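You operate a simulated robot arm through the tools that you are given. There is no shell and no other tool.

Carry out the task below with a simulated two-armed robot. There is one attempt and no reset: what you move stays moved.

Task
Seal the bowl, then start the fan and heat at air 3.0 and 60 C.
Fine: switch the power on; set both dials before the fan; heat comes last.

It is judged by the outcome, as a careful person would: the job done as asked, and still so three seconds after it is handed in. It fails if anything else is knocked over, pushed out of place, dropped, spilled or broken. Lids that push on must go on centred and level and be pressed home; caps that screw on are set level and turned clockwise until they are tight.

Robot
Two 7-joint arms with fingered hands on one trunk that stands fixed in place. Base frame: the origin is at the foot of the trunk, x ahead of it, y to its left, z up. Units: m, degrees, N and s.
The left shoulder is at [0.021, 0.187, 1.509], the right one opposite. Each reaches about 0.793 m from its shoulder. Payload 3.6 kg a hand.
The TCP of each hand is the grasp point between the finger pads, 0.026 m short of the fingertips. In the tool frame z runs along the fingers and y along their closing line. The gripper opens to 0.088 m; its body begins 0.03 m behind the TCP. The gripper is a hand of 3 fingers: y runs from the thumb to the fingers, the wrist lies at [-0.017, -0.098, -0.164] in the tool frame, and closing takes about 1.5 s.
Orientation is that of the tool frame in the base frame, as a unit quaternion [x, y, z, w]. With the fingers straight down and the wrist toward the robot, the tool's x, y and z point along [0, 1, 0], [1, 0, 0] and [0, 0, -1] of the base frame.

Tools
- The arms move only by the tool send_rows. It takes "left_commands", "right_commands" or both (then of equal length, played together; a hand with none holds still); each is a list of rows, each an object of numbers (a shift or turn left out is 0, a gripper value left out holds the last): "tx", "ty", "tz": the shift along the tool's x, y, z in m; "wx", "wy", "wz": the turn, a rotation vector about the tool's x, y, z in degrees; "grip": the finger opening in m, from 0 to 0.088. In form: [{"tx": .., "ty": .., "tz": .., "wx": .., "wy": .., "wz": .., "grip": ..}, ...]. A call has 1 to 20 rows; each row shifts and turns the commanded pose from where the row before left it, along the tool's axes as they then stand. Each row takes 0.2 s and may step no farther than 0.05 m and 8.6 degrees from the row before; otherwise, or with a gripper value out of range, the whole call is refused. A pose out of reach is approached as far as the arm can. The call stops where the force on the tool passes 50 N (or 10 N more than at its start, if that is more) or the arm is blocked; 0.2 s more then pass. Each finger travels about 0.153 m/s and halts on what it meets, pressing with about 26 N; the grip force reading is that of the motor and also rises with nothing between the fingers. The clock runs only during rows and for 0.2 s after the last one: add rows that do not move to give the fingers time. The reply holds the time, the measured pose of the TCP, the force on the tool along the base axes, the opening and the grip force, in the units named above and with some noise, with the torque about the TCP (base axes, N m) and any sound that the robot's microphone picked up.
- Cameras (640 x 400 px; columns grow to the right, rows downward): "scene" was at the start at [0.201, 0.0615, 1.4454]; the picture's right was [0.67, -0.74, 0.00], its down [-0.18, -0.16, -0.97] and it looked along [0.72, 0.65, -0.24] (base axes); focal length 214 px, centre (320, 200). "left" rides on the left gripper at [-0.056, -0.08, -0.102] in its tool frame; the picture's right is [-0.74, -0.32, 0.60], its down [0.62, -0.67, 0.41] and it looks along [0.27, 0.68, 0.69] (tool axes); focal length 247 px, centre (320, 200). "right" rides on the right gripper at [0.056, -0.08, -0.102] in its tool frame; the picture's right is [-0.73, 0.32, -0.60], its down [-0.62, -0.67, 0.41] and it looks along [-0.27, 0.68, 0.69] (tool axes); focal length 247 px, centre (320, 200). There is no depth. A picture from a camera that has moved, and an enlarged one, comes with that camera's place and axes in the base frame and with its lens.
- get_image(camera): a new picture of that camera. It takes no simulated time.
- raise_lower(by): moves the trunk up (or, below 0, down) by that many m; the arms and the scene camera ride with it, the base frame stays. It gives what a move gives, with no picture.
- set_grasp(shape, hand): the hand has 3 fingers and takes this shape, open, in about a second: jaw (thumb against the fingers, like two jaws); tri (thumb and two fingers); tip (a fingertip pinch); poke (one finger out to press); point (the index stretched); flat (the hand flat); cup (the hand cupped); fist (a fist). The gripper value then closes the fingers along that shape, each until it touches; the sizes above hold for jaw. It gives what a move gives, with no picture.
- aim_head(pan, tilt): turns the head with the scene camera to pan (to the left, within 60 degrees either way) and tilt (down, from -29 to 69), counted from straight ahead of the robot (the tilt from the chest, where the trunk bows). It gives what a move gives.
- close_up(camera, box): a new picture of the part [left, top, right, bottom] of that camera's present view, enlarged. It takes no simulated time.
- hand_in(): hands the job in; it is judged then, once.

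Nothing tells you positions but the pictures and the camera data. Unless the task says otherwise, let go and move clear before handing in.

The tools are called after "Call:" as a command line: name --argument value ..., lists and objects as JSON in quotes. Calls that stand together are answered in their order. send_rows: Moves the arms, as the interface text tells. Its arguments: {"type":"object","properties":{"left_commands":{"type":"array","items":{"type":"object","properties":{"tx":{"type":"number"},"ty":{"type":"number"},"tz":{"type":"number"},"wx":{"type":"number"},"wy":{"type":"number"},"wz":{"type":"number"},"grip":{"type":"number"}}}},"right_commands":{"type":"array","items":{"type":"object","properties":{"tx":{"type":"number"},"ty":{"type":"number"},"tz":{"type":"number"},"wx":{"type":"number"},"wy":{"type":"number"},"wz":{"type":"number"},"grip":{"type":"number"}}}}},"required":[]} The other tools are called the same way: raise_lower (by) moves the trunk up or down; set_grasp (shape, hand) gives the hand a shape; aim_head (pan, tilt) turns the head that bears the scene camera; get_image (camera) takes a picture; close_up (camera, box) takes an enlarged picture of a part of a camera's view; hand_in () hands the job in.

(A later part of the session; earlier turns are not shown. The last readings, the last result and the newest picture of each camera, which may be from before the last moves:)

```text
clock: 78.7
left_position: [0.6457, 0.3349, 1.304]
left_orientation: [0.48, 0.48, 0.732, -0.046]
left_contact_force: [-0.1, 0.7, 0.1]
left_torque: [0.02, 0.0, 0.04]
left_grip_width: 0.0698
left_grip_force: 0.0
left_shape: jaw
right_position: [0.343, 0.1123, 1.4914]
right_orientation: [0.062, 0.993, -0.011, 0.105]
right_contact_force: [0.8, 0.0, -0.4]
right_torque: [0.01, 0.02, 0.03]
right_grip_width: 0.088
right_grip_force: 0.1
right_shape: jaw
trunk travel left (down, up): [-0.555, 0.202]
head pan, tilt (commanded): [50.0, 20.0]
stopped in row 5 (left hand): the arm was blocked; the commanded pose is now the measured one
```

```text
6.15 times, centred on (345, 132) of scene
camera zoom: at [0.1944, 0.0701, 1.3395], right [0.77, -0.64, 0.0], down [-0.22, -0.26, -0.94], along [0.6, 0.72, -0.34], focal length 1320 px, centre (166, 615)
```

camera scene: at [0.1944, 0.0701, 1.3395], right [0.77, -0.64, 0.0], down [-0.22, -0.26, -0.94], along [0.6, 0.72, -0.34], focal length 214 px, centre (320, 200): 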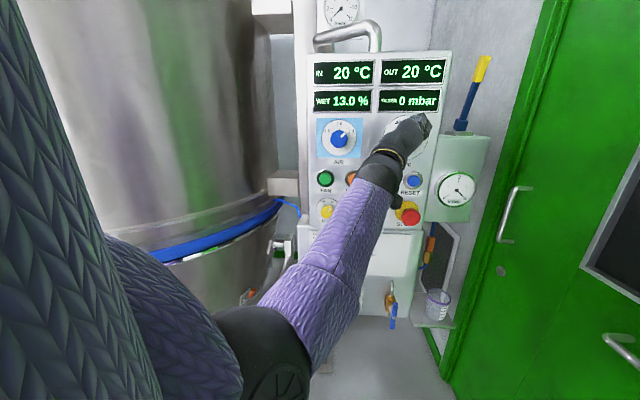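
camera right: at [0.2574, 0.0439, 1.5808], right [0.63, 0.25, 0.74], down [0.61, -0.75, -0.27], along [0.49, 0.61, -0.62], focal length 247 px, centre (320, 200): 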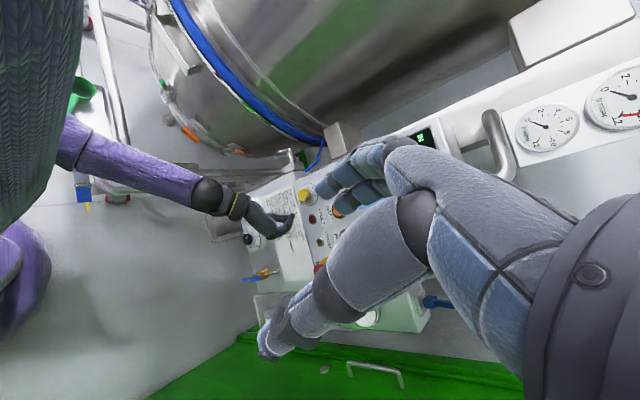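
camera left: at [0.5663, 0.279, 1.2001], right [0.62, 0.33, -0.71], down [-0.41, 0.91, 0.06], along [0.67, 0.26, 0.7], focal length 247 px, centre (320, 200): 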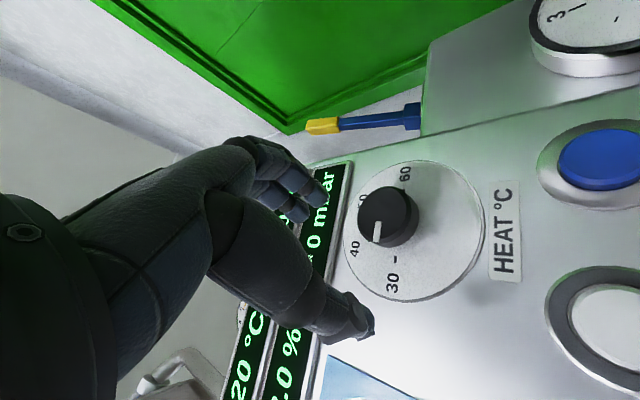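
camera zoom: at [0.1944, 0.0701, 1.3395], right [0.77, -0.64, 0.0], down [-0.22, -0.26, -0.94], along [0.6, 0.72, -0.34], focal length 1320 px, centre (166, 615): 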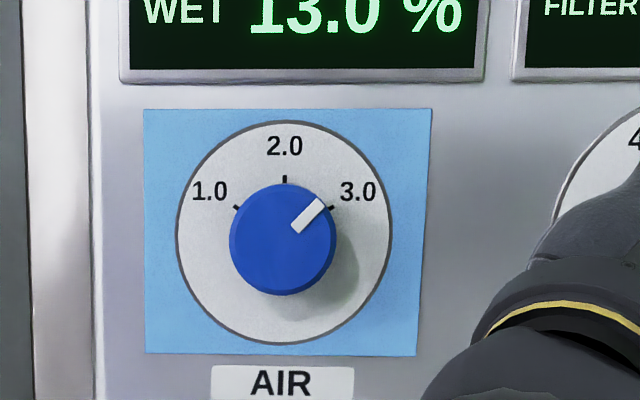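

AIR's pointer is at about 48–49°; the 3.0 tick is at about 62°, so it needs ~13° more. The arm hit a limit near HEAT at this roll; I'll roll the hand clockwise (which the arm tolerates better on this side) before continuing.

Call:
send_rows --left_commands '[{"wz": 8}, {"wz": 8}, {"wz": 8}, {"wz": 8}, {"wz": 8}, {}]'

Call:
get_image --camera "left"

Call:
get_image --camera "scene"

```text
clock: 80.1
left_position: [0.6454, 0.3323, 1.3027]
left_orientation: [0.618, 0.285, 0.672, -0.294]
left_contact_force: [-0.1, 0.6, 0.5]
left_torque: [0.0, 0.01, -0.01]
left_grip_width: 0.0698
left_grip_force: 0.1
left_shape: jaw
right_position: [0.3412, 0.1114, 1.4916]
right_orientation: [0.061, 0.993, -0.011, 0.105]
right_contact_force: [-0.2, -0.3, 0.4]
right_torque: [0.0, -0.04, 0.0]
right_grip_width: 0.0877
right_grip_force: 0.0
right_shape: jaw
trunk travel left (down, up): [-0.555, 0.202]
head pan, tilt (commanded): [50.0, 20.0]
```

```text
taken
camera left: at [0.5215, 0.3115, 1.2358], right [0.21, 0.69, -0.7], down [-0.27, 0.72, 0.64], along [0.94, 0.05, 0.33], focal length 247 px, centre (320, 200)
```

left: 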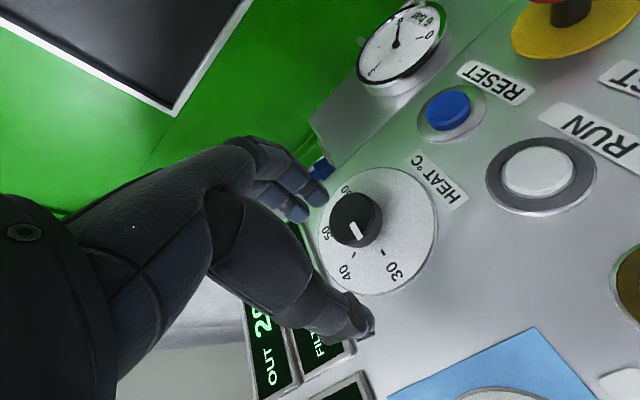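

```text
taken
camera scene: at [0.1938, 0.0698, 1.3396], right [0.77, -0.64, 0.0], down [-0.22, -0.26, -0.94], along [0.6, 0.72, -0.34], focal length 214 px, centre (320, 200)
```

scene: 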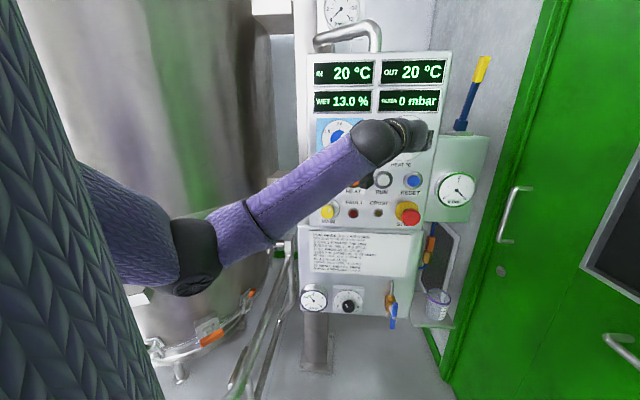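

Good, this posture works. HEAT's axis computes to about u=0.252, z=1.2925. I'll centre on it at stand-off and level the hand.

Call:
send_rows --left_commands '[{"tx": -0.0083, "ty": 0.0286, "tz": -0.0339}, {"wx": -3.3, "wy": -4.3}, {}, {}]'

Call:
get_image --camera "left"

```text
clock: 81.1
left_position: [0.6446, 0.2893, 1.2929]
left_orientation: [0.65, 0.278, 0.656, -0.264]
left_contact_force: [-0.3, 0.2, 0.3]
left_torque: [-0.03, 0.02, 0.02]
left_grip_width: 0.0699
left_grip_force: 0.0
left_shape: jaw
right_position: [0.3416, 0.1121, 1.4913]
right_orientation: [0.061, 0.993, -0.011, 0.105]
right_contact_force: [-0.4, -0.5, -1.0]
right_torque: [0.01, 0.01, 0.0]
right_grip_width: 0.0877
right_grip_force: 0.1
right_shape: jaw
trunk travel left (down, up): [-0.555, 0.202]
head pan, tilt (commanded): [50.0, 20.0]
```

```text
taken
camera left: at [0.5167, 0.2719, 1.2342], right [0.21, 0.64, -0.74], down [-0.19, 0.77, 0.61], along [0.96, 0.01, 0.28], focal length 247 px, centre (320, 200)
```

left: 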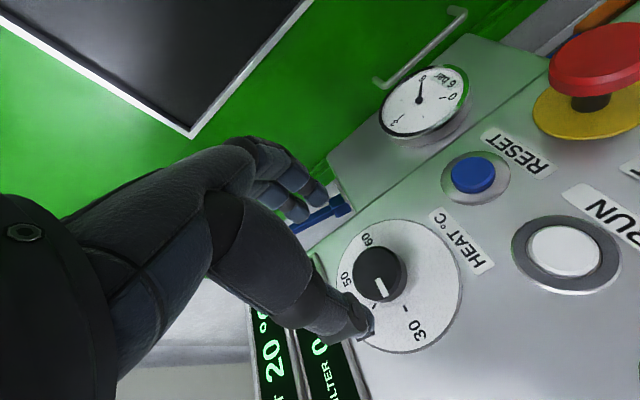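

Centred within ~4 mm. I'll test the roll range here in free space before gripping (to avoid a limit while holding the knob).

Call:
send_rows --left_commands '[{"wz": 8.5}, {"wz": 8.5}, {"wz": 8.5}, {"wz": 8.5}, {"wz": 8.5}, {"wz": 8.5}, {"wz": 8.5}, {"wz": 8.5}, {"wz": 8.5}, {"wz": 8.5}, {"wz": 8.5}, {}]'

Call:
get_image --camera "scene"

```text
clock: 83.7
left_position: [0.6446, 0.29, 1.2919]
left_orientation: [-0.648, 0.283, -0.258, 0.658]
left_contact_force: [-0.3, -0.3, -0.5]
left_torque: [-0.01, 0.0, 0.0]
left_grip_width: 0.07
left_grip_force: 0.1
left_shape: jaw
right_position: [0.3411, 0.1124, 1.4923]
right_orientation: [0.061, 0.993, -0.011, 0.105]
right_contact_force: [-0.5, -0.9, -0.2]
right_torque: [0.02, 0.03, 0.01]
right_grip_width: 0.0877
right_grip_force: 0.0
right_shape: jaw
trunk travel left (down, up): [-0.555, 0.202]
head pan, tilt (commanded): [50.0, 20.0]
```

```text
taken
camera scene: at [0.1938, 0.0702, 1.3396], right [0.77, -0.64, 0.0], down [-0.22, -0.26, -0.94], along [0.6, 0.72, -0.34], focal length 214 px, centre (320, 200)
```

scene: 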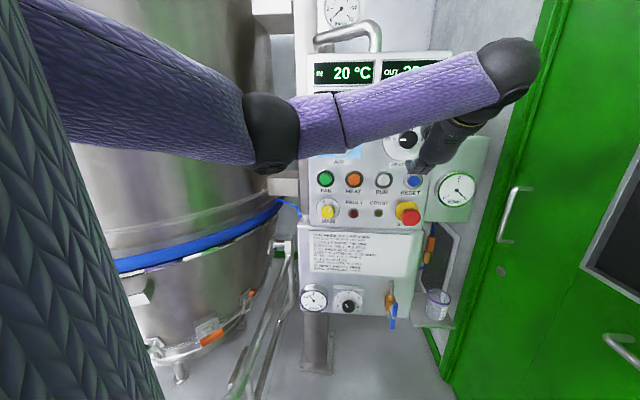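

The range here is fine (89° to 183°). Two grasps of ~90° will do it. I'll roll back to the start angle, advance on the knob and close.

Call:
send_rows --left_commands '[{"wz": -8.5}, {"wz": -8.5}, {"wz": -8.5}, {"wz": -8.5}, {"wz": -8.5}, {"wz": -8.5}, {"wz": -8.5}, {"wz": -8.5}, {"wz": -8.5}, {"wz": -8.5}, {"wz": -8.5}, {}]'

Call:
send_rows --left_commands '[{"tx": -0.001, "ty": -0.002, "tz": 0.025}, {"tz": 0.025}, {"tz": 0.02}, {"tz": 0.014}, {"grip": 0.05}, {"grip": 0.035}, {"grip": 0.03}, {"grip": 0.03}, {"grip": 0.03}, {}]'

Call:
close_up --camera "left" --box '[240, 160, 460, 340]'

Call:
get_image --camera "scene"

```text
clock: 86.3
left_position: [0.6442, 0.2894, 1.2929]
left_orientation: [0.649, 0.28, 0.656, -0.264]
left_contact_force: [1.0, -0.6, -0.9]
left_torque: [0.04, -0.01, -0.04]
left_grip_width: 0.0696
left_grip_force: 0.0
left_shape: jaw
right_position: [0.3415, 0.1121, 1.4925]
right_orientation: [0.06, 0.993, -0.011, 0.105]
right_contact_force: [0.4, 0.3, -0.2]
right_torque: [0.0, 0.02, 0.0]
right_grip_width: 0.0881
right_grip_force: 0.1
right_shape: jaw
trunk travel left (down, up): [-0.555, 0.202]
head pan, tilt (commanded): [50.0, 20.0]
```

```text
clock: 88.5
left_position: [0.7051, 0.3473, 1.2926]
left_orientation: [0.649, 0.277, 0.657, -0.264]
left_contact_force: [15.5, -7.8, 5.6]
left_torque: [0.13, 0.16, -0.1]
left_grip_width: 0.0328
left_grip_force: 25.7
left_shape: jaw
right_position: [0.3446, 0.1107, 1.4927]
right_orientation: [0.062, 0.993, -0.01, 0.104]
right_contact_force: [-0.1, -0.5, -0.2]
right_torque: [-0.03, 0.03, -0.03]
right_grip_width: 0.0878
right_grip_force: 0.0
right_shape: jaw
trunk travel left (down, up): [-0.555, 0.202]
head pan, tilt (commanded): [50.0, 20.0]
```

```text
2.22 times, centred on (350, 250) of left
camera zoom: at [0.577, 0.3309, 1.2325], right [0.21, 0.64, -0.74], down [-0.19, 0.77, 0.61], along [0.96, 0.01, 0.28], focal length 549 px, centre (253, 89)
```

zoom: 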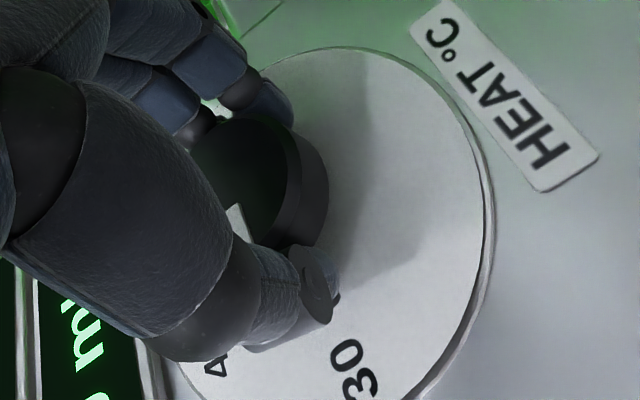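

```text
taken
camera scene: at [0.1963, 0.068, 1.3394], right [0.77, -0.64, 0.0], down [-0.22, -0.26, -0.94], along [0.6, 0.72, -0.34], focal length 214 px, centre (320, 200)
```

scene: 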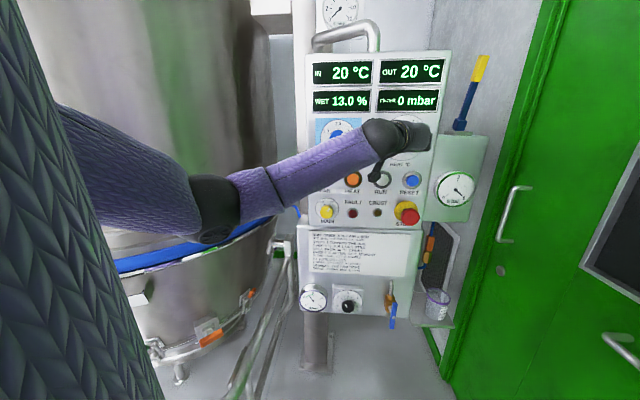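

Gripped. Turning HEAT clockwise 88° with a small lateral relief.

Call:
send_rows --left_commands '[{"ty": 0.002, "wz": 4}, {"wz": 8.4}, {"wz": 8.4}, {"wz": 8.4}, {"wz": 8.4}, {"wz": 8.4}, {"wz": 8.4}, {"wz": 8.4}, {"wz": 8.4}, {"wz": 8.4}, {"wz": 8.4}, {}]'

Call:
send_rows --left_commands '[{"grip": 0.055}, {"grip": 0.07}, {}, {"tz": -0.03}, {"tz": -0.03}, {"tz": -0.024}, {}]'

Call:
close_up --camera "left" --box '[260, 140, 540, 340]'

Call:
close_up --camera "scene" --box '[305, 90, 445, 180]'

```text
clock: 91.1
left_position: [0.7043, 0.3473, 1.2909]
left_orientation: [0.66, -0.253, 0.288, -0.646]
left_contact_force: [5.7, -1.3, 6.2]
left_torque: [0.31, -0.3, 0.0]
left_grip_width: 0.0331
left_grip_force: 25.7
left_shape: jaw
right_position: [0.3427, 0.1112, 1.493]
right_orientation: [0.062, 0.993, -0.012, 0.104]
right_contact_force: [0.1, 0.2, 0.2]
right_torque: [0.0, 0.0, -0.03]
right_grip_width: 0.0876
right_grip_force: 0.0
right_shape: jaw
trunk travel left (down, up): [-0.555, 0.202]
head pan, tilt (commanded): [50.0, 20.0]
```

```text
clock: 92.7
left_position: [0.6435, 0.2893, 1.2912]
left_orientation: [0.661, -0.251, 0.289, -0.645]
left_contact_force: [1.1, -0.1, 0.0]
left_torque: [-0.01, -0.03, -0.05]
left_grip_width: 0.0695
left_grip_force: 0.0
left_shape: jaw
right_position: [0.3424, 0.1129, 1.4915]
right_orientation: [0.061, 0.993, -0.011, 0.104]
right_contact_force: [-0.9, -0.3, -0.1]
right_torque: [0.02, -0.01, -0.01]
right_grip_width: 0.088
right_grip_force: 0.1
right_shape: jaw
trunk travel left (down, up): [-0.555, 0.202]
head pan, tilt (commanded): [50.0, 20.0]
```

```text
2.00 times, centred on (400, 240) of left
camera zoom: at [0.5286, 0.2594, 1.3672], right [-0.11, 0.95, 0.28], down [0.7, -0.12, 0.7], along [0.7, 0.27, -0.66], focal length 494 px, centre (160, 120)
```

zoom: 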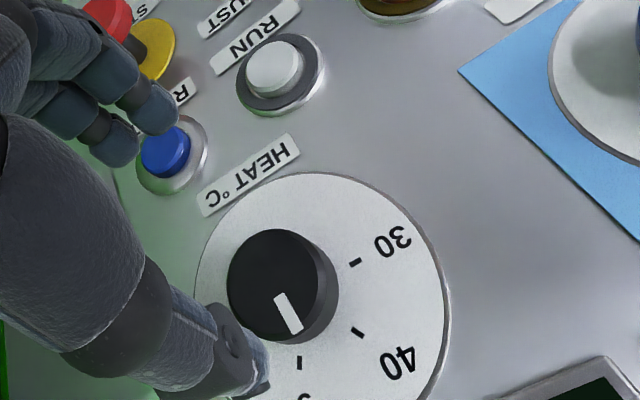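

```text
4.44 times, centred on (375, 135) of scene
camera zoom: at [0.1941, 0.0701, 1.3395], right [0.77, -0.64, 0.0], down [-0.22, -0.26, -0.94], along [0.6, 0.72, -0.34], focal length 953 px, centre (76, 489)
```

zoom: 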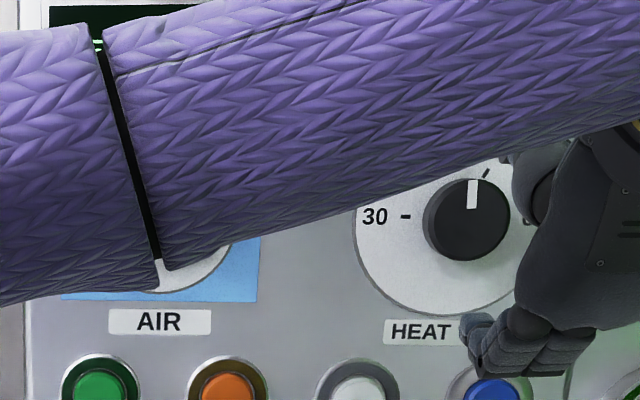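

HEAT is now pointing straight up (~45 °C). I'll roll back and do a second grasp for the remaining ~90°.

Call:
send_rows --left_commands '[{"wz": -8}, {"wz": -8}, {"wz": -8}, {"wz": -8}, {"wz": -8}, {"wz": -8}, {"wz": -8}, {"wz": -8}, {"wz": -8}, {"wz": -8}, {"wz": -8}, {}]'

Call:
get_image --camera "left"

Call:
close_up --camera "scene" --box '[305, 90, 445, 180]'

```text
clock: 95.3
left_position: [0.6455, 0.2888, 1.2924]
left_orientation: [0.65, 0.279, 0.656, -0.263]
left_contact_force: [0.3, 0.3, 0.6]
left_torque: [0.0, -0.03, 0.01]
left_grip_width: 0.0696
left_grip_force: 0.0
left_shape: jaw
right_position: [0.3422, 0.1118, 1.492]
right_orientation: [0.061, 0.993, -0.011, 0.104]
right_contact_force: [0.1, -0.2, -0.3]
right_torque: [-0.02, 0.0, 0.0]
right_grip_width: 0.0879
right_grip_force: 0.1
right_shape: jaw
trunk travel left (down, up): [-0.555, 0.202]
head pan, tilt (commanded): [50.0, 20.0]
```

```text
taken
camera left: at [0.5171, 0.2719, 1.2322], right [0.21, 0.64, -0.74], down [-0.19, 0.77, 0.61], along [0.96, 0.01, 0.28], focal length 247 px, centre (320, 200)
```

left: 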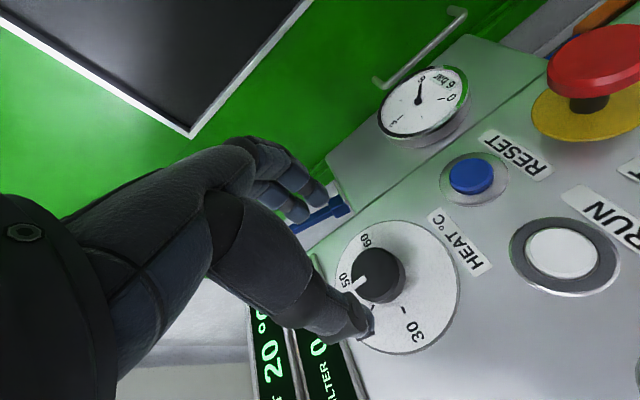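

```text
4.44 times, centred on (375, 135) of scene
camera zoom: at [0.194, 0.07, 1.3396], right [0.77, -0.64, 0.0], down [-0.22, -0.26, -0.94], along [0.6, 0.72, -0.34], focal length 953 px, centre (76, 489)
```

zoom: 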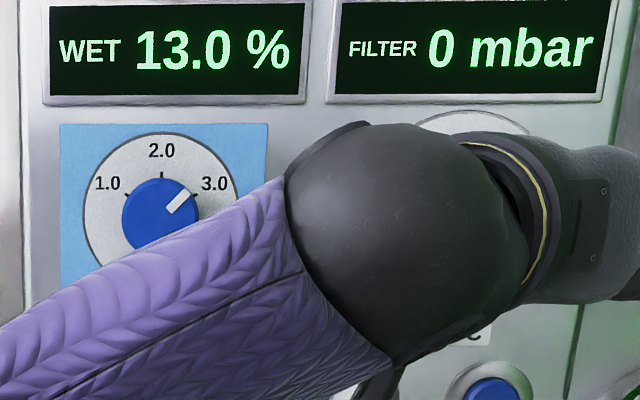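

Second grasp on HEAT: advance, close, and turn ~91° more.

Call:
send_rows --left_commands '[{"tx": -0.001, "ty": -0.001, "tz": 0.025}, {"tz": 0.025}, {"tz": 0.02}, {"tz": 0.014}, {"grip": 0.05}, {"grip": 0.035}, {"grip": 0.03}, {"grip": 0.03}, {"grip": 0.03}, {}]'

Call:
send_rows --left_commands '[{"ty": 0.001, "wz": 7}, {"wz": 8.4}, {"wz": 8.4}, {"wz": 8.4}, {"wz": 8.4}, {"wz": 8.4}, {"wz": 8.4}, {"wz": 8.4}, {"wz": 8.4}, {"wz": 8.4}, {"wz": 8.4}, {}]'

Call:
close_up --camera "left" --box '[240, 160, 460, 340]'

```text
clock: 97.5
left_position: [0.707, 0.3476, 1.2908]
left_orientation: [0.649, 0.278, 0.657, -0.264]
left_contact_force: [15.9, -7.0, 7.8]
left_torque: [0.09, 0.0, -0.1]
left_grip_width: 0.0316
left_grip_force: 25.6
left_shape: jaw
right_position: [0.3441, 0.1094, 1.4925]
right_orientation: [0.062, 0.993, -0.01, 0.104]
right_contact_force: [0.1, -0.1, 0.0]
right_torque: [-0.04, 0.02, 0.02]
right_grip_width: 0.0879
right_grip_force: 0.0
right_shape: jaw
trunk travel left (down, up): [-0.555, 0.202]
head pan, tilt (commanded): [50.0, 20.0]
```

```text
clock: 100.1
left_position: [0.7046, 0.3497, 1.2902]
left_orientation: [0.653, -0.27, 0.271, -0.653]
left_contact_force: [4.9, 1.9, 6.5]
left_torque: [0.34, -0.32, 0.05]
left_grip_width: 0.0324
left_grip_force: 26.0
left_shape: jaw
right_position: [0.3433, 0.1113, 1.4922]
right_orientation: [0.061, 0.993, -0.011, 0.105]
right_contact_force: [0.8, -0.8, 0.4]
right_torque: [0.04, 0.0, 0.02]
right_grip_width: 0.0879
right_grip_force: 0.1
right_shape: jaw
trunk travel left (down, up): [-0.555, 0.202]
head pan, tilt (commanded): [50.0, 20.0]
```

```text
2.22 times, centred on (350, 250) of left
camera zoom: at [0.5923, 0.3158, 1.3695], right [-0.1, 0.94, 0.32], down [0.73, -0.15, 0.67], along [0.68, 0.3, -0.67], focal length 549 px, centre (253, 89)
```

zoom: 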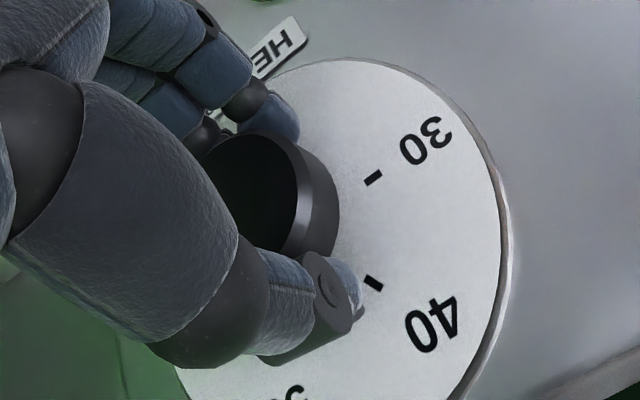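

Releasing HEAT and backing off to read it.

Call:
send_rows --left_commands '[{"grip": 0.055}, {"grip": 0.07}, {}, {"tz": -0.03}, {"tz": -0.03}, {"tz": -0.03}, {"tz": -0.03}, {"wz": -8}, {"wz": -8}, {"wz": -8}, {"wz": -8}, {"wz": -8}, {"wz": -8}, {"wz": -8}, {"wz": -8}, {"wz": -8}, {"wz": -8}, {"wz": -8}, {}]'

Call:
close_up --camera "left" --box '[300, 180, 500, 330]'

Call:
get_image --camera "scene"

```text
clock: 104.1
left_position: [0.6193, 0.2631, 1.2907]
left_orientation: [0.657, 0.263, 0.649, -0.28]
left_contact_force: [0.2, -0.3, -0.1]
left_torque: [0.0, 0.0, -0.04]
left_grip_width: 0.0698
left_grip_force: 0.1
left_shape: jaw
right_position: [0.3412, 0.1119, 1.492]
right_orientation: [0.061, 0.993, -0.011, 0.104]
right_contact_force: [-0.1, -0.3, -0.8]
right_torque: [0.0, 0.01, 0.0]
right_grip_width: 0.0878
right_grip_force: 0.1
right_shape: jaw
trunk travel left (down, up): [-0.555, 0.202]
head pan, tilt (commanded): [50.0, 20.0]
```

```text
2.67 times, centred on (400, 255) of left
camera zoom: at [0.4898, 0.2487, 1.2356], right [0.18, 0.66, -0.72], down [-0.17, 0.75, 0.64], along [0.97, 0.0, 0.25], focal length 659 px, centre (107, 53)
```

zoom: 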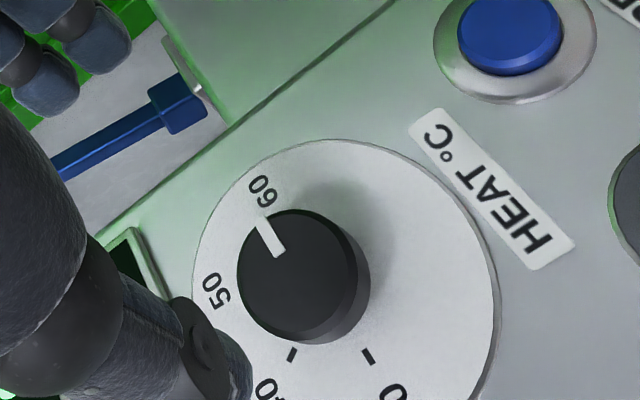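

```text
taken
camera scene: at [0.194, 0.0699, 1.3396], right [0.77, -0.64, 0.0], down [-0.22, -0.26, -0.94], along [0.6, 0.72, -0.34], focal length 214 px, centre (320, 200)
```

scene: 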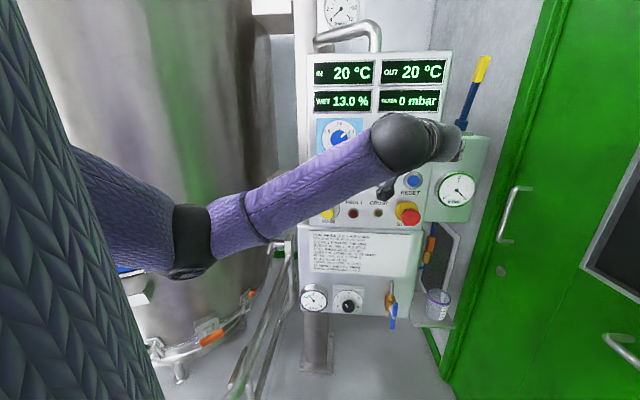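

HEAT reads close to 60. I'll move back to the AIR dial for its ~13° fine-tune; that also clears the scene view of HEAT.

Call:
send_rows --left_commands '[{"tx": -0.0006, "ty": -0.0421, "tz": 0.0066}, {"tx": -0.0006, "ty": -0.0421, "tz": 0.0066}, {"tx": -0.0006, "ty": -0.0421, "tz": 0.0066}, {"tx": -0.0006, "ty": -0.0421, "tz": 0.0066}, {}]'

Call:
get_image --camera "left"

Call:
close_up --camera "scene" --box '[365, 95, 445, 160]'

Call:
get_image --camera "scene"

```text
clock: 105.3
left_position: [0.5184, 0.4006, 1.2932]
left_orientation: [0.657, 0.261, 0.649, -0.281]
left_contact_force: [-0.1, 0.3, -0.5]
left_torque: [0.02, 0.05, 0.02]
left_grip_width: 0.0696
left_grip_force: 0.1
left_shape: jaw
right_position: [0.3435, 0.1116, 1.4919]
right_orientation: [0.062, 0.993, -0.011, 0.104]
right_contact_force: [-0.5, -0.8, -0.3]
right_torque: [-0.01, 0.03, 0.0]
right_grip_width: 0.0878
right_grip_force: 0.0
right_shape: jaw
trunk travel left (down, up): [-0.555, 0.202]
head pan, tilt (commanded): [50.0, 20.0]
```

```text
taken
camera left: at [0.389, 0.3859, 1.2388], right [0.18, 0.67, -0.72], down [-0.17, 0.75, 0.64], along [0.97, 0.0, 0.25], focal length 247 px, centre (320, 200)
```

left: 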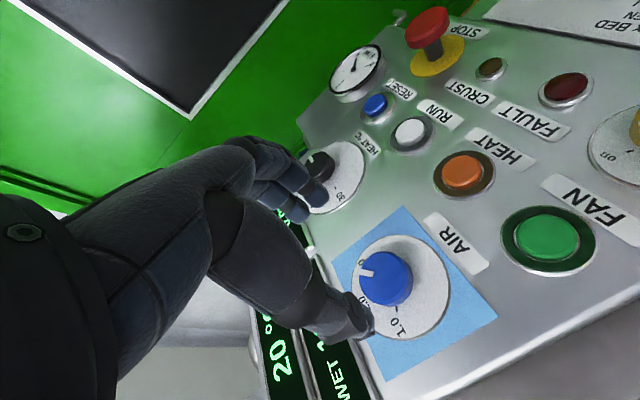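

```text
6.15 times, centred on (405, 128) of scene
camera zoom: at [0.1948, 0.069, 1.3395], right [0.77, -0.64, 0.0], down [-0.22, -0.26, -0.94], along [0.6, 0.72, -0.34], focal length 1320 px, centre (-203, 646)
```

zoom: 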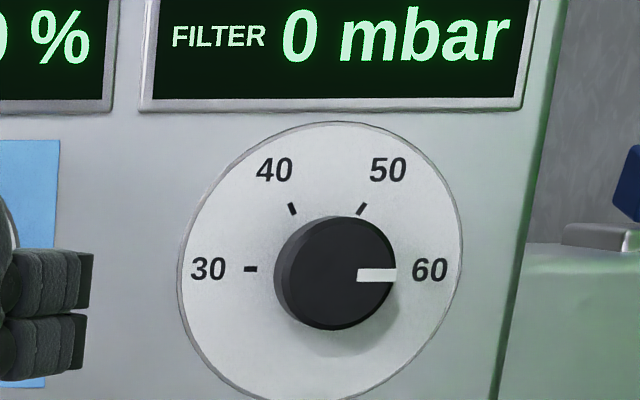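

```text
taken
camera scene: at [0.1948, 0.069, 1.3395], right [0.77, -0.64, 0.0], down [-0.22, -0.26, -0.94], along [0.6, 0.72, -0.34], focal length 214 px, centre (320, 200)
```

scene: 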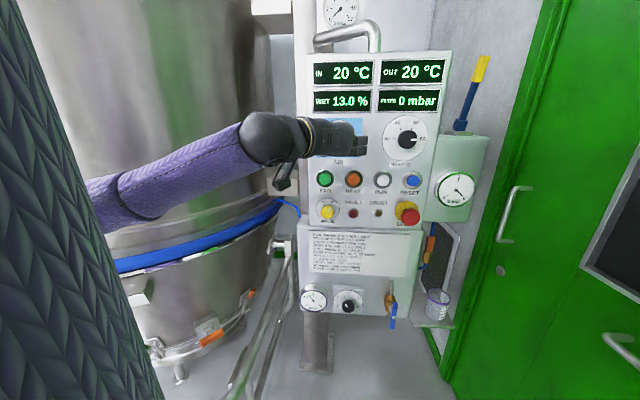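

HEAT's pointer is squarely on 60. AIR needs about +14°. I'll grip it and nudge.

Call:
send_rows --left_commands '[{"tx": -0.002, "ty": -0.002, "tz": 0.03}, {"tz": 0.03}, {"tz": 0.02}, {"tz": 0.015}, {"grip": 0.05}, {"grip": 0.035}, {"grip": 0.03}, {"grip": 0.03}, {"grip": 0.03}, {}, {"wz": 4.7}, {"wz": 4.7}, {"wz": 4.6}, {}, {"grip": 0.055}, {"grip": 0.07}, {}, {"tz": -0.03}, {"tz": -0.03}, {"tz": -0.03}]'

Call:
get_image --camera "left"

```text
clock: 109.5
left_position: [0.5201, 0.4058, 1.2918]
left_orientation: [0.684, 0.179, 0.609, -0.358]
left_contact_force: [-0.3, 0.2, -1.3]
left_torque: [-0.01, 0.03, 0.01]
left_grip_width: 0.0697
left_grip_force: 0.0
left_shape: jaw
right_position: [0.3406, 0.1117, 1.4927]
right_orientation: [0.061, 0.993, -0.011, 0.105]
right_contact_force: [0.4, -0.4, 0.2]
right_torque: [0.02, -0.02, 0.03]
right_grip_width: 0.088
right_grip_force: 0.0
right_shape: jaw
trunk travel left (down, up): [-0.555, 0.202]
head pan, tilt (commanded): [50.0, 20.0]
```

```text
taken
camera left: at [0.3828, 0.3983, 1.2582], right [0.06, 0.78, -0.62], down [-0.04, 0.62, 0.78], along [1.0, -0.02, 0.07], focal length 247 px, centre (320, 200)
```

left: 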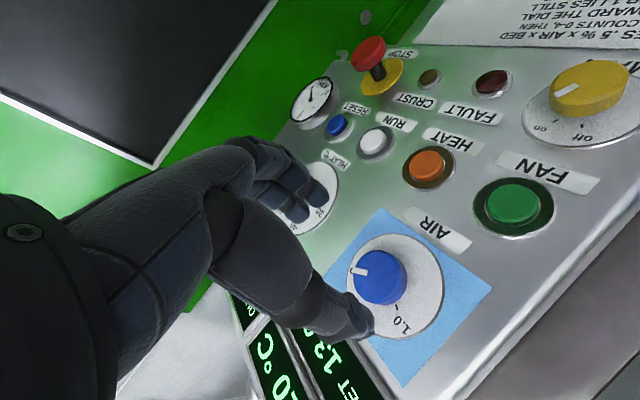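

AIR has been nudged. I'll form the poke finger and move in front of the FAN button at stand-off, which also clears the view to verify AIR before pressing anything.

Call:
send_rows --left_commands '[{"tz": -0.03}, {"tz": -0.02}, {}]'

Call:
set_grasp --hand "left" --shape "poke"

Call:
send_rows --left_commands '[{"tx": -0.035, "ty": -0.01}, {"tx": -0.035, "ty": -0.01}, {"tx": -0.035, "ty": -0.01}, {}]'

Call:
get_image --camera "left"

Call:
get_image --camera "scene"

Call:
close_up --camera "scene" --box '[305, 100, 385, 165]'

```text
clock: 110.3
left_position: [0.4843, 0.3712, 1.2909]
left_orientation: [0.684, 0.179, 0.61, -0.358]
left_contact_force: [0.7, -0.2, 0.0]
left_torque: [-0.01, -0.01, 0.03]
left_grip_width: 0.0697
left_grip_force: 0.0
left_shape: jaw
right_position: [0.3422, 0.1117, 1.4921]
right_orientation: [0.061, 0.993, -0.011, 0.105]
right_contact_force: [0.3, -0.3, -0.5]
right_torque: [-0.05, -0.02, -0.03]
right_grip_width: 0.0876
right_grip_force: 0.1
right_shape: jaw
trunk travel left (down, up): [-0.555, 0.202]
head pan, tilt (commanded): [50.0, 20.0]
```

```text
clock: 111.2
left_position: [0.485, 0.3712, 1.291]
left_orientation: [0.684, 0.179, 0.61, -0.357]
left_contact_force: [-0.2, 0.2, 0.2]
left_torque: [-0.01, 0.01, 0.01]
left_grip_width: 0.0
left_grip_force: 0.0
left_shape: poke
right_position: [0.3418, 0.1112, 1.4923]
right_orientation: [0.061, 0.993, -0.011, 0.105]
right_contact_force: [0.4, -0.1, -0.1]
right_torque: [-0.02, 0.01, 0.02]
right_grip_width: 0.0879
right_grip_force: 0.1
right_shape: jaw
trunk travel left (down, up): [-0.555, 0.202]
head pan, tilt (commanded): [50.0, 20.0]
```

```text
clock: 112.2
left_position: [0.445, 0.4121, 1.1964]
left_orientation: [0.684, 0.18, 0.61, -0.358]
left_contact_force: [-0.2, -0.9, 0.3]
left_torque: [-0.02, -0.05, 0.0]
left_grip_width: 0.0
left_grip_force: 0.0
left_shape: poke
right_position: [0.3437, 0.1108, 1.4918]
right_orientation: [0.061, 0.993, -0.011, 0.105]
right_contact_force: [0.5, -0.1, -1.3]
right_torque: [0.01, 0.0, -0.01]
right_grip_width: 0.0877
right_grip_force: 0.1
right_shape: jaw
trunk travel left (down, up): [-0.555, 0.202]
head pan, tilt (commanded): [50.0, 20.0]
```

```text
taken
camera left: at [0.3079, 0.4037, 1.1635], right [0.07, 0.78, -0.62], down [-0.04, 0.62, 0.78], along [1.0, -0.02, 0.07], focal length 247 px, centre (320, 200)
```

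left: 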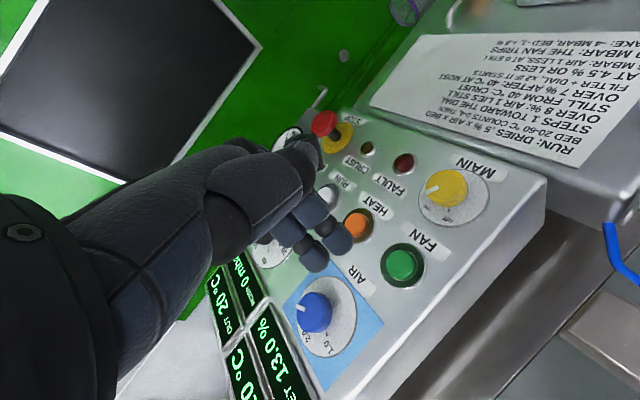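

```text
taken
camera scene: at [0.1942, 0.0697, 1.3395], right [0.77, -0.64, 0.0], down [-0.22, -0.26, -0.94], along [0.6, 0.72, -0.34], focal length 214 px, centre (320, 200)
```

scene: 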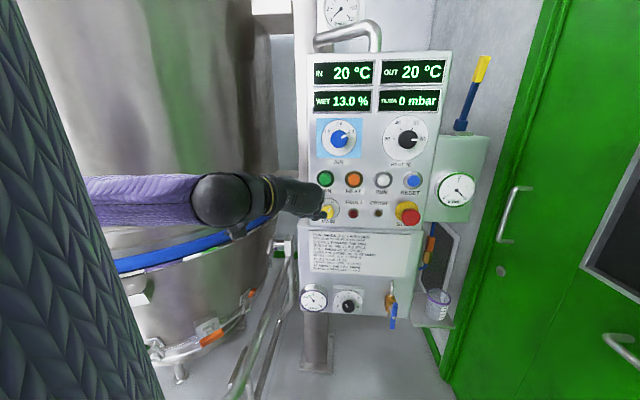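

```text
6.15 times, centred on (345, 132) of scene
camera zoom: at [0.1942, 0.0697, 1.3395], right [0.77, -0.64, 0.0], down [-0.22, -0.26, -0.94], along [0.6, 0.72, -0.34], focal length 1320 px, centre (166, 615)
```

zoom: 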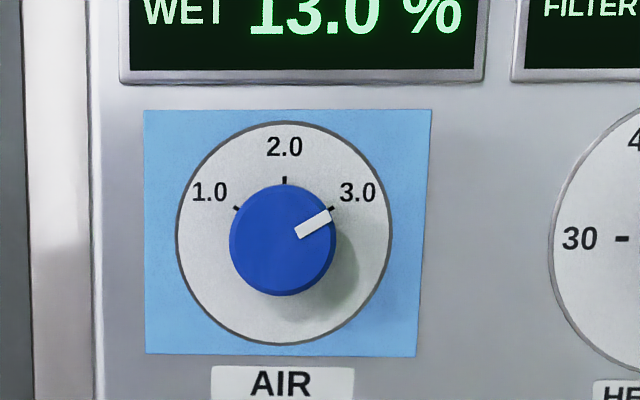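

AIR's pointer is now on the 3.0 tick and HEAT on 60. I'll line the poke fingers up with FAN and approach to a few centimetres.

Call:
send_rows --left_commands '[{"tx": -0.0115, "ty": 0.027}, {"tz": 0.035}, {"tz": 0.035}, {"tz": 0.03}, {}]'

Call:
get_image --camera "left"

Call:
close_up --camera "scene" --box '[290, 150, 400, 230]'

```text
clock: 113.4
left_position: [0.5323, 0.4669, 1.1804]
left_orientation: [0.683, 0.179, 0.611, -0.358]
left_contact_force: [0.4, 0.6, -0.1]
left_torque: [-0.02, -0.01, 0.0]
left_grip_width: 0.0001
left_grip_force: 0.1
left_shape: poke
right_position: [0.3424, 0.1116, 1.4918]
right_orientation: [0.061, 0.993, -0.011, 0.105]
right_contact_force: [-0.1, -0.4, -0.1]
right_torque: [-0.02, 0.0, -0.01]
right_grip_width: 0.0881
right_grip_force: 0.0
right_shape: jaw
trunk travel left (down, up): [-0.555, 0.202]
head pan, tilt (commanded): [50.0, 20.0]
```

```text
taken
camera left: at [0.3943, 0.4583, 1.1467], right [0.07, 0.78, -0.62], down [-0.04, 0.62, 0.78], along [1.0, -0.02, 0.07], focal length 247 px, centre (320, 200)
```

left: 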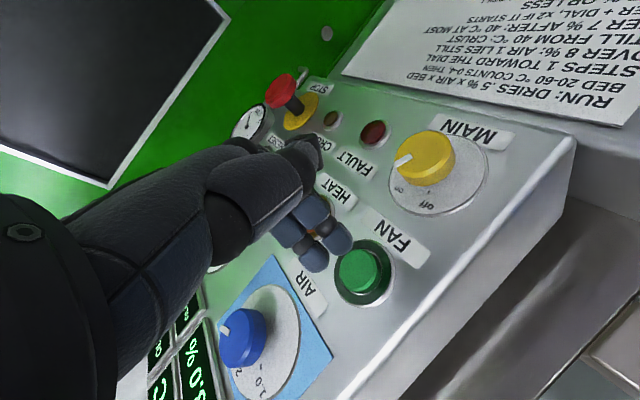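

```text
5.00 times, centred on (345, 190) of scene
camera zoom: at [0.1934, 0.0699, 1.3397], right [0.77, -0.64, 0.0], down [-0.22, -0.26, -0.94], along [0.6, 0.72, -0.34], focal length 1072 px, centre (195, 250)
```

zoom: 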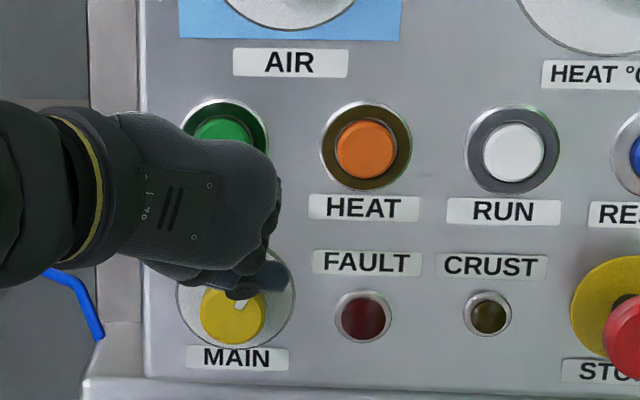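

The fingers are centred on FAN with clearance to MAIN. Pressing FAN now in small steps.

Call:
send_rows --left_commands '[{"tz": 0.03}, {"tz": 0.005}, {"tz": 0.004}, {"tz": 0.003}, {}]'

Call:
get_image --camera "left"

Call:
get_image --camera "scene"

```text
clock: 114.6
left_position: [0.5608, 0.4951, 1.1792]
left_orientation: [0.684, 0.178, 0.61, -0.357]
left_contact_force: [-7.0, -7.0, -1.8]
left_torque: [-0.02, 0.0, -0.03]
left_grip_width: 0.0001
left_grip_force: 0.0
left_shape: poke
right_position: [0.3401, 0.1106, 1.4925]
right_orientation: [0.061, 0.992, -0.011, 0.105]
right_contact_force: [-0.2, -0.1, -0.3]
right_torque: [-0.04, -0.01, -0.01]
right_grip_width: 0.0879
right_grip_force: 0.0
right_shape: jaw
trunk travel left (down, up): [-0.555, 0.202]
head pan, tilt (commanded): [50.0, 20.0]
heard: click
```

```text
taken
camera left: at [0.423, 0.4866, 1.1466], right [0.07, 0.78, -0.62], down [-0.04, 0.62, 0.78], along [1.0, -0.03, 0.07], focal length 247 px, centre (320, 200)
```

left: 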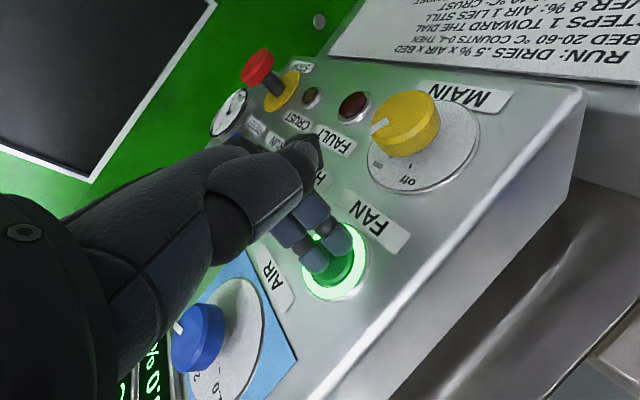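

```text
taken
camera scene: at [0.1927, 0.0688, 1.3398], right [0.77, -0.64, 0.0], down [-0.22, -0.26, -0.94], along [0.6, 0.72, -0.34], focal length 214 px, centre (320, 200)
```

scene: 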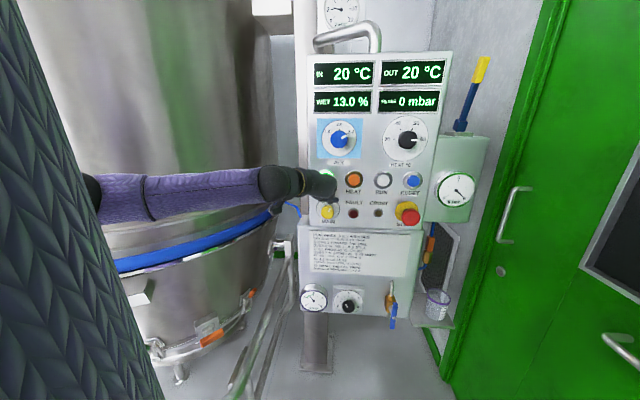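

Click heard and FAN's ring is lit green. I'll withdraw and check the panel before pressing HEAT.

Call:
send_rows --left_commands '[{"tz": -0.02}, {"tz": -0.03}, {"tz": -0.03}, {}]'

Call:
get_image --camera "left"

Call:
close_up --camera "scene" --box '[290, 40, 460, 240]'

```text
clock: 115.6
left_position: [0.5062, 0.4404, 1.1803]
left_orientation: [0.684, 0.18, 0.609, -0.358]
left_contact_force: [-0.2, -0.3, 0.2]
left_torque: [0.02, 0.01, 0.02]
left_grip_width: 0.0
left_grip_force: 0.0
left_shape: poke
right_position: [0.3417, 0.1115, 1.4913]
right_orientation: [0.061, 0.993, -0.011, 0.105]
right_contact_force: [-1.1, -0.5, -0.7]
right_torque: [0.0, 0.03, 0.02]
right_grip_width: 0.0878
right_grip_force: 0.0
right_shape: jaw
trunk travel left (down, up): [-0.555, 0.202]
head pan, tilt (commanded): [50.0, 20.0]
```

```text
taken
camera left: at [0.368, 0.432, 1.1465], right [0.07, 0.78, -0.62], down [-0.04, 0.62, 0.78], along [1.0, -0.02, 0.07], focal length 247 px, centre (320, 200)
```

left: 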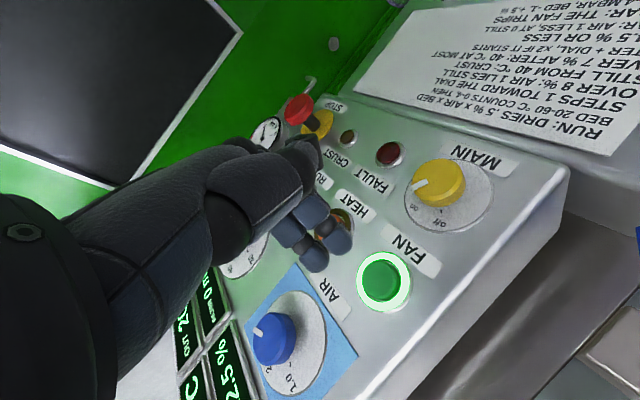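

```text
2.00 times, centred on (375, 140) of scene
camera zoom: at [0.1941, 0.07, 1.3396], right [0.77, -0.64, 0.0], down [-0.22, -0.26, -0.94], along [0.6, 0.72, -0.34], focal length 429 px, centre (210, 320)
```

zoom: 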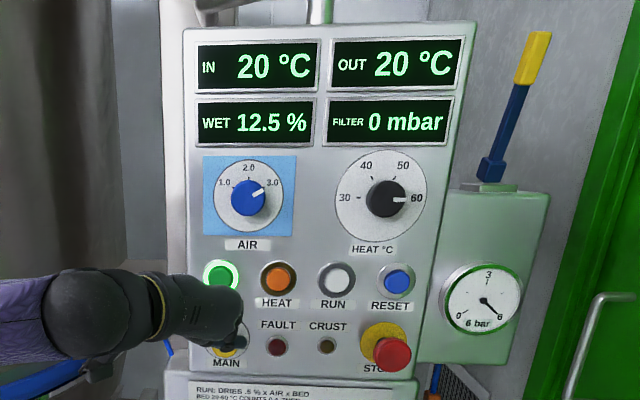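

Fan is running with no fault, AIR at 3.0 and HEAT dial at 60. Moving the poke fingers 80 mm right to the HEAT button at stand-off.

Call:
send_rows --left_commands '[{"tx": 0.0104, "ty": 0.0387}, {"tx": 0.0104, "ty": 0.0387}, {"tz": 0.03}, {}]'

Call:
get_image --camera "left"

Call:
close_up --camera "scene" --box '[290, 150, 400, 230]'

```text
clock: 116.6
left_position: [0.5837, 0.4023, 1.1809]
left_orientation: [0.684, 0.178, 0.61, -0.359]
left_contact_force: [0.1, 0.4, -0.4]
left_torque: [0.02, 0.03, -0.03]
left_grip_width: 0.0003
left_grip_force: 0.1
left_shape: poke
right_position: [0.3415, 0.1101, 1.4933]
right_orientation: [0.061, 0.992, -0.012, 0.105]
right_contact_force: [-0.6, 0.3, -0.5]
right_torque: [0.0, 0.01, 0.02]
right_grip_width: 0.0874
right_grip_force: 0.0
right_shape: jaw
trunk travel left (down, up): [-0.555, 0.202]
head pan, tilt (commanded): [50.0, 20.0]
```

```text
taken
camera left: at [0.4456, 0.3959, 1.1467], right [0.07, 0.78, -0.62], down [-0.04, 0.62, 0.78], along [1.0, -0.02, 0.07], focal length 247 px, centre (320, 200)
```

left: 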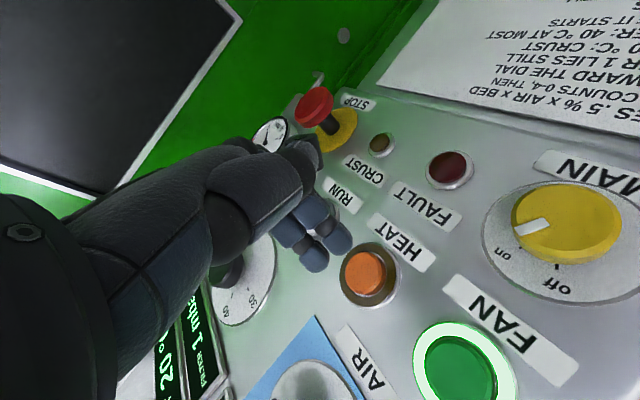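

```text
5.00 times, centred on (345, 190) of scene
camera zoom: at [0.1938, 0.0692, 1.3396], right [0.77, -0.64, 0.0], down [-0.22, -0.26, -0.94], along [0.6, 0.72, -0.34], focal length 1072 px, centre (195, 250)
```

zoom: 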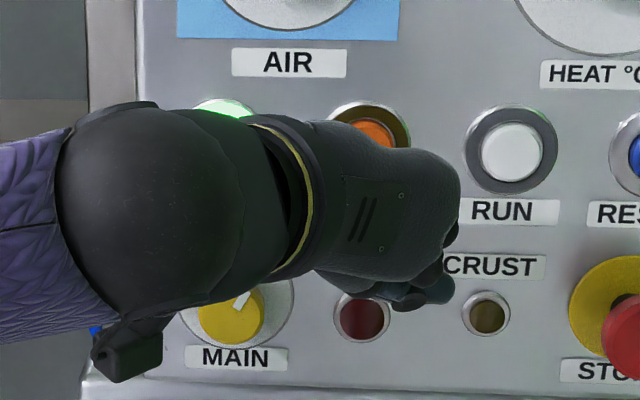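

Aligned on HEAT within ~1 mm. Pressing it now.

Call:
send_rows --left_commands '[{"tz": 0.036}, {"tz": 0.008}, {"tz": 0.004}, {"tz": 0.0035}, {}]'

Call:
get_image --camera "left"

```text
clock: 117.8
left_position: [0.6175, 0.4379, 1.1802]
left_orientation: [0.684, 0.178, 0.611, -0.357]
left_contact_force: [-9.7, -8.5, -1.4]
left_torque: [-0.01, -0.01, 0.04]
left_grip_width: 0.0001
left_grip_force: 0.0
left_shape: poke
right_position: [0.3398, 0.1098, 1.4939]
right_orientation: [0.061, 0.993, -0.01, 0.105]
right_contact_force: [0.2, -0.5, -0.1]
right_torque: [0.0, -0.01, 0.02]
right_grip_width: 0.0878
right_grip_force: 0.0
right_shape: jaw
trunk travel left (down, up): [-0.555, 0.202]
head pan, tilt (commanded): [50.0, 20.0]
heard: click
```

```text
taken
camera left: at [0.4802, 0.43, 1.146], right [0.07, 0.78, -0.62], down [-0.04, 0.62, 0.78], along [1.0, -0.03, 0.07], focal length 247 px, centre (320, 200)
```

left: 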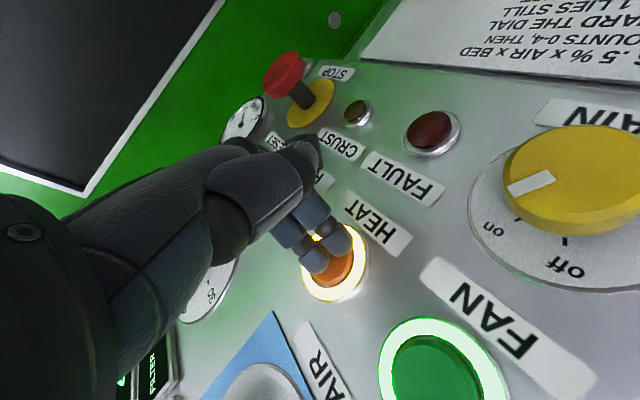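

Click heard and HEAT's ring is lit. I'll withdraw the hand well clear and verify everything.

Call:
send_rows --left_commands '[{"tz": -0.02}, {"tz": -0.04}, {"tz": -0.04}, {"tz": -0.04}, {}]'

Call:
get_image --camera "scene"

Call:
close_up --camera "scene" --box '[290, 40, 460, 240]'

Call:
close_up --camera "scene" --box '[270, 220, 470, 345]'

Call:
get_image --camera "right"

```text
clock: 119.0
left_position: [0.5213, 0.341, 1.1786]
left_orientation: [0.684, 0.179, 0.61, -0.358]
left_contact_force: [-0.6, -0.4, 0.6]
left_torque: [-0.03, 0.01, -0.02]
left_grip_width: 0.0001
left_grip_force: 0.1
left_shape: poke
right_position: [0.3427, 0.1129, 1.4921]
right_orientation: [0.06, 0.993, -0.01, 0.104]
right_contact_force: [-0.3, 0.2, -0.3]
right_torque: [0.01, 0.04, -0.01]
right_grip_width: 0.0878
right_grip_force: 0.0
right_shape: jaw
trunk travel left (down, up): [-0.555, 0.202]
head pan, tilt (commanded): [50.0, 20.0]
```

```text
taken
camera scene: at [0.1944, 0.0703, 1.3395], right [0.77, -0.64, 0.0], down [-0.22, -0.26, -0.94], along [0.6, 0.72, -0.34], focal length 214 px, centre (320, 200)
```

scene: 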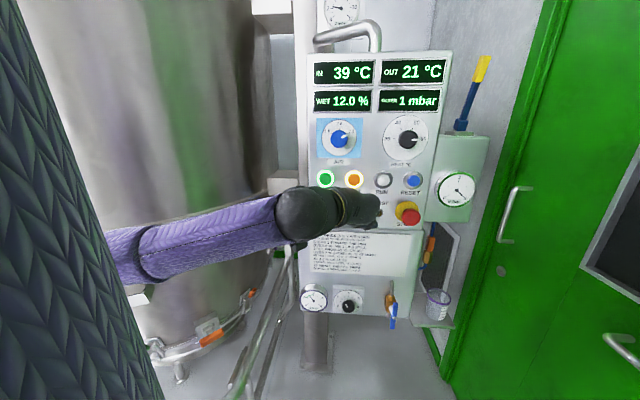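

```text
2.00 times, centred on (375, 140) of scene
camera zoom: at [0.1944, 0.0703, 1.3395], right [0.77, -0.64, 0.0], down [-0.22, -0.26, -0.94], along [0.6, 0.72, -0.34], focal length 429 px, centre (210, 320)
```

zoom: 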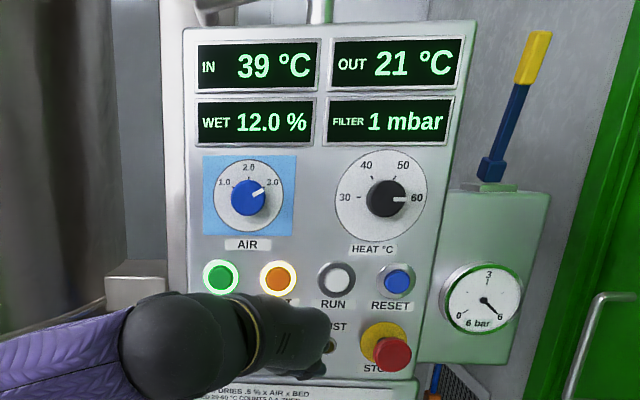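

```text
3.20 times, centred on (370, 282) of scene
camera zoom: at [0.1944, 0.0703, 1.3395], right [0.77, -0.64, 0.0], down [-0.22, -0.26, -0.94], along [0.6, 0.72, -0.34], focal length 686 px, centre (160, -64)
```

zoom: 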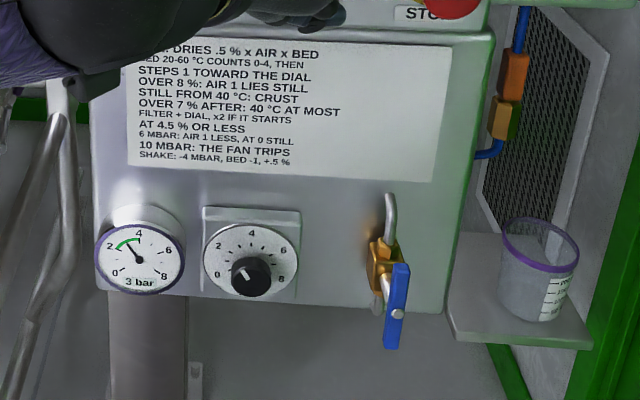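

```text
taken
camera right: at [0.2572, 0.0448, 1.5808], right [0.63, 0.25, 0.74], down [0.61, -0.75, -0.27], along [0.49, 0.61, -0.62], focal length 247 px, centre (320, 200)
```

right: 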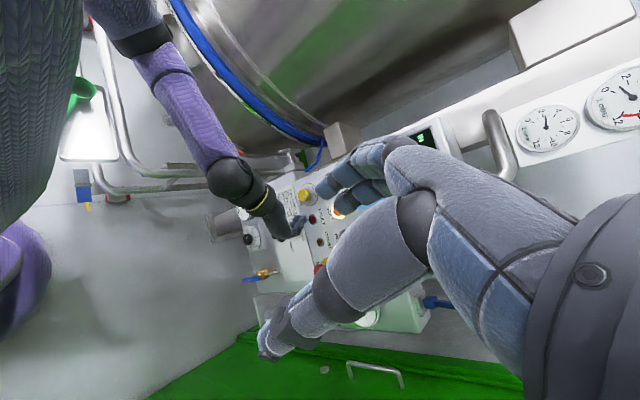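

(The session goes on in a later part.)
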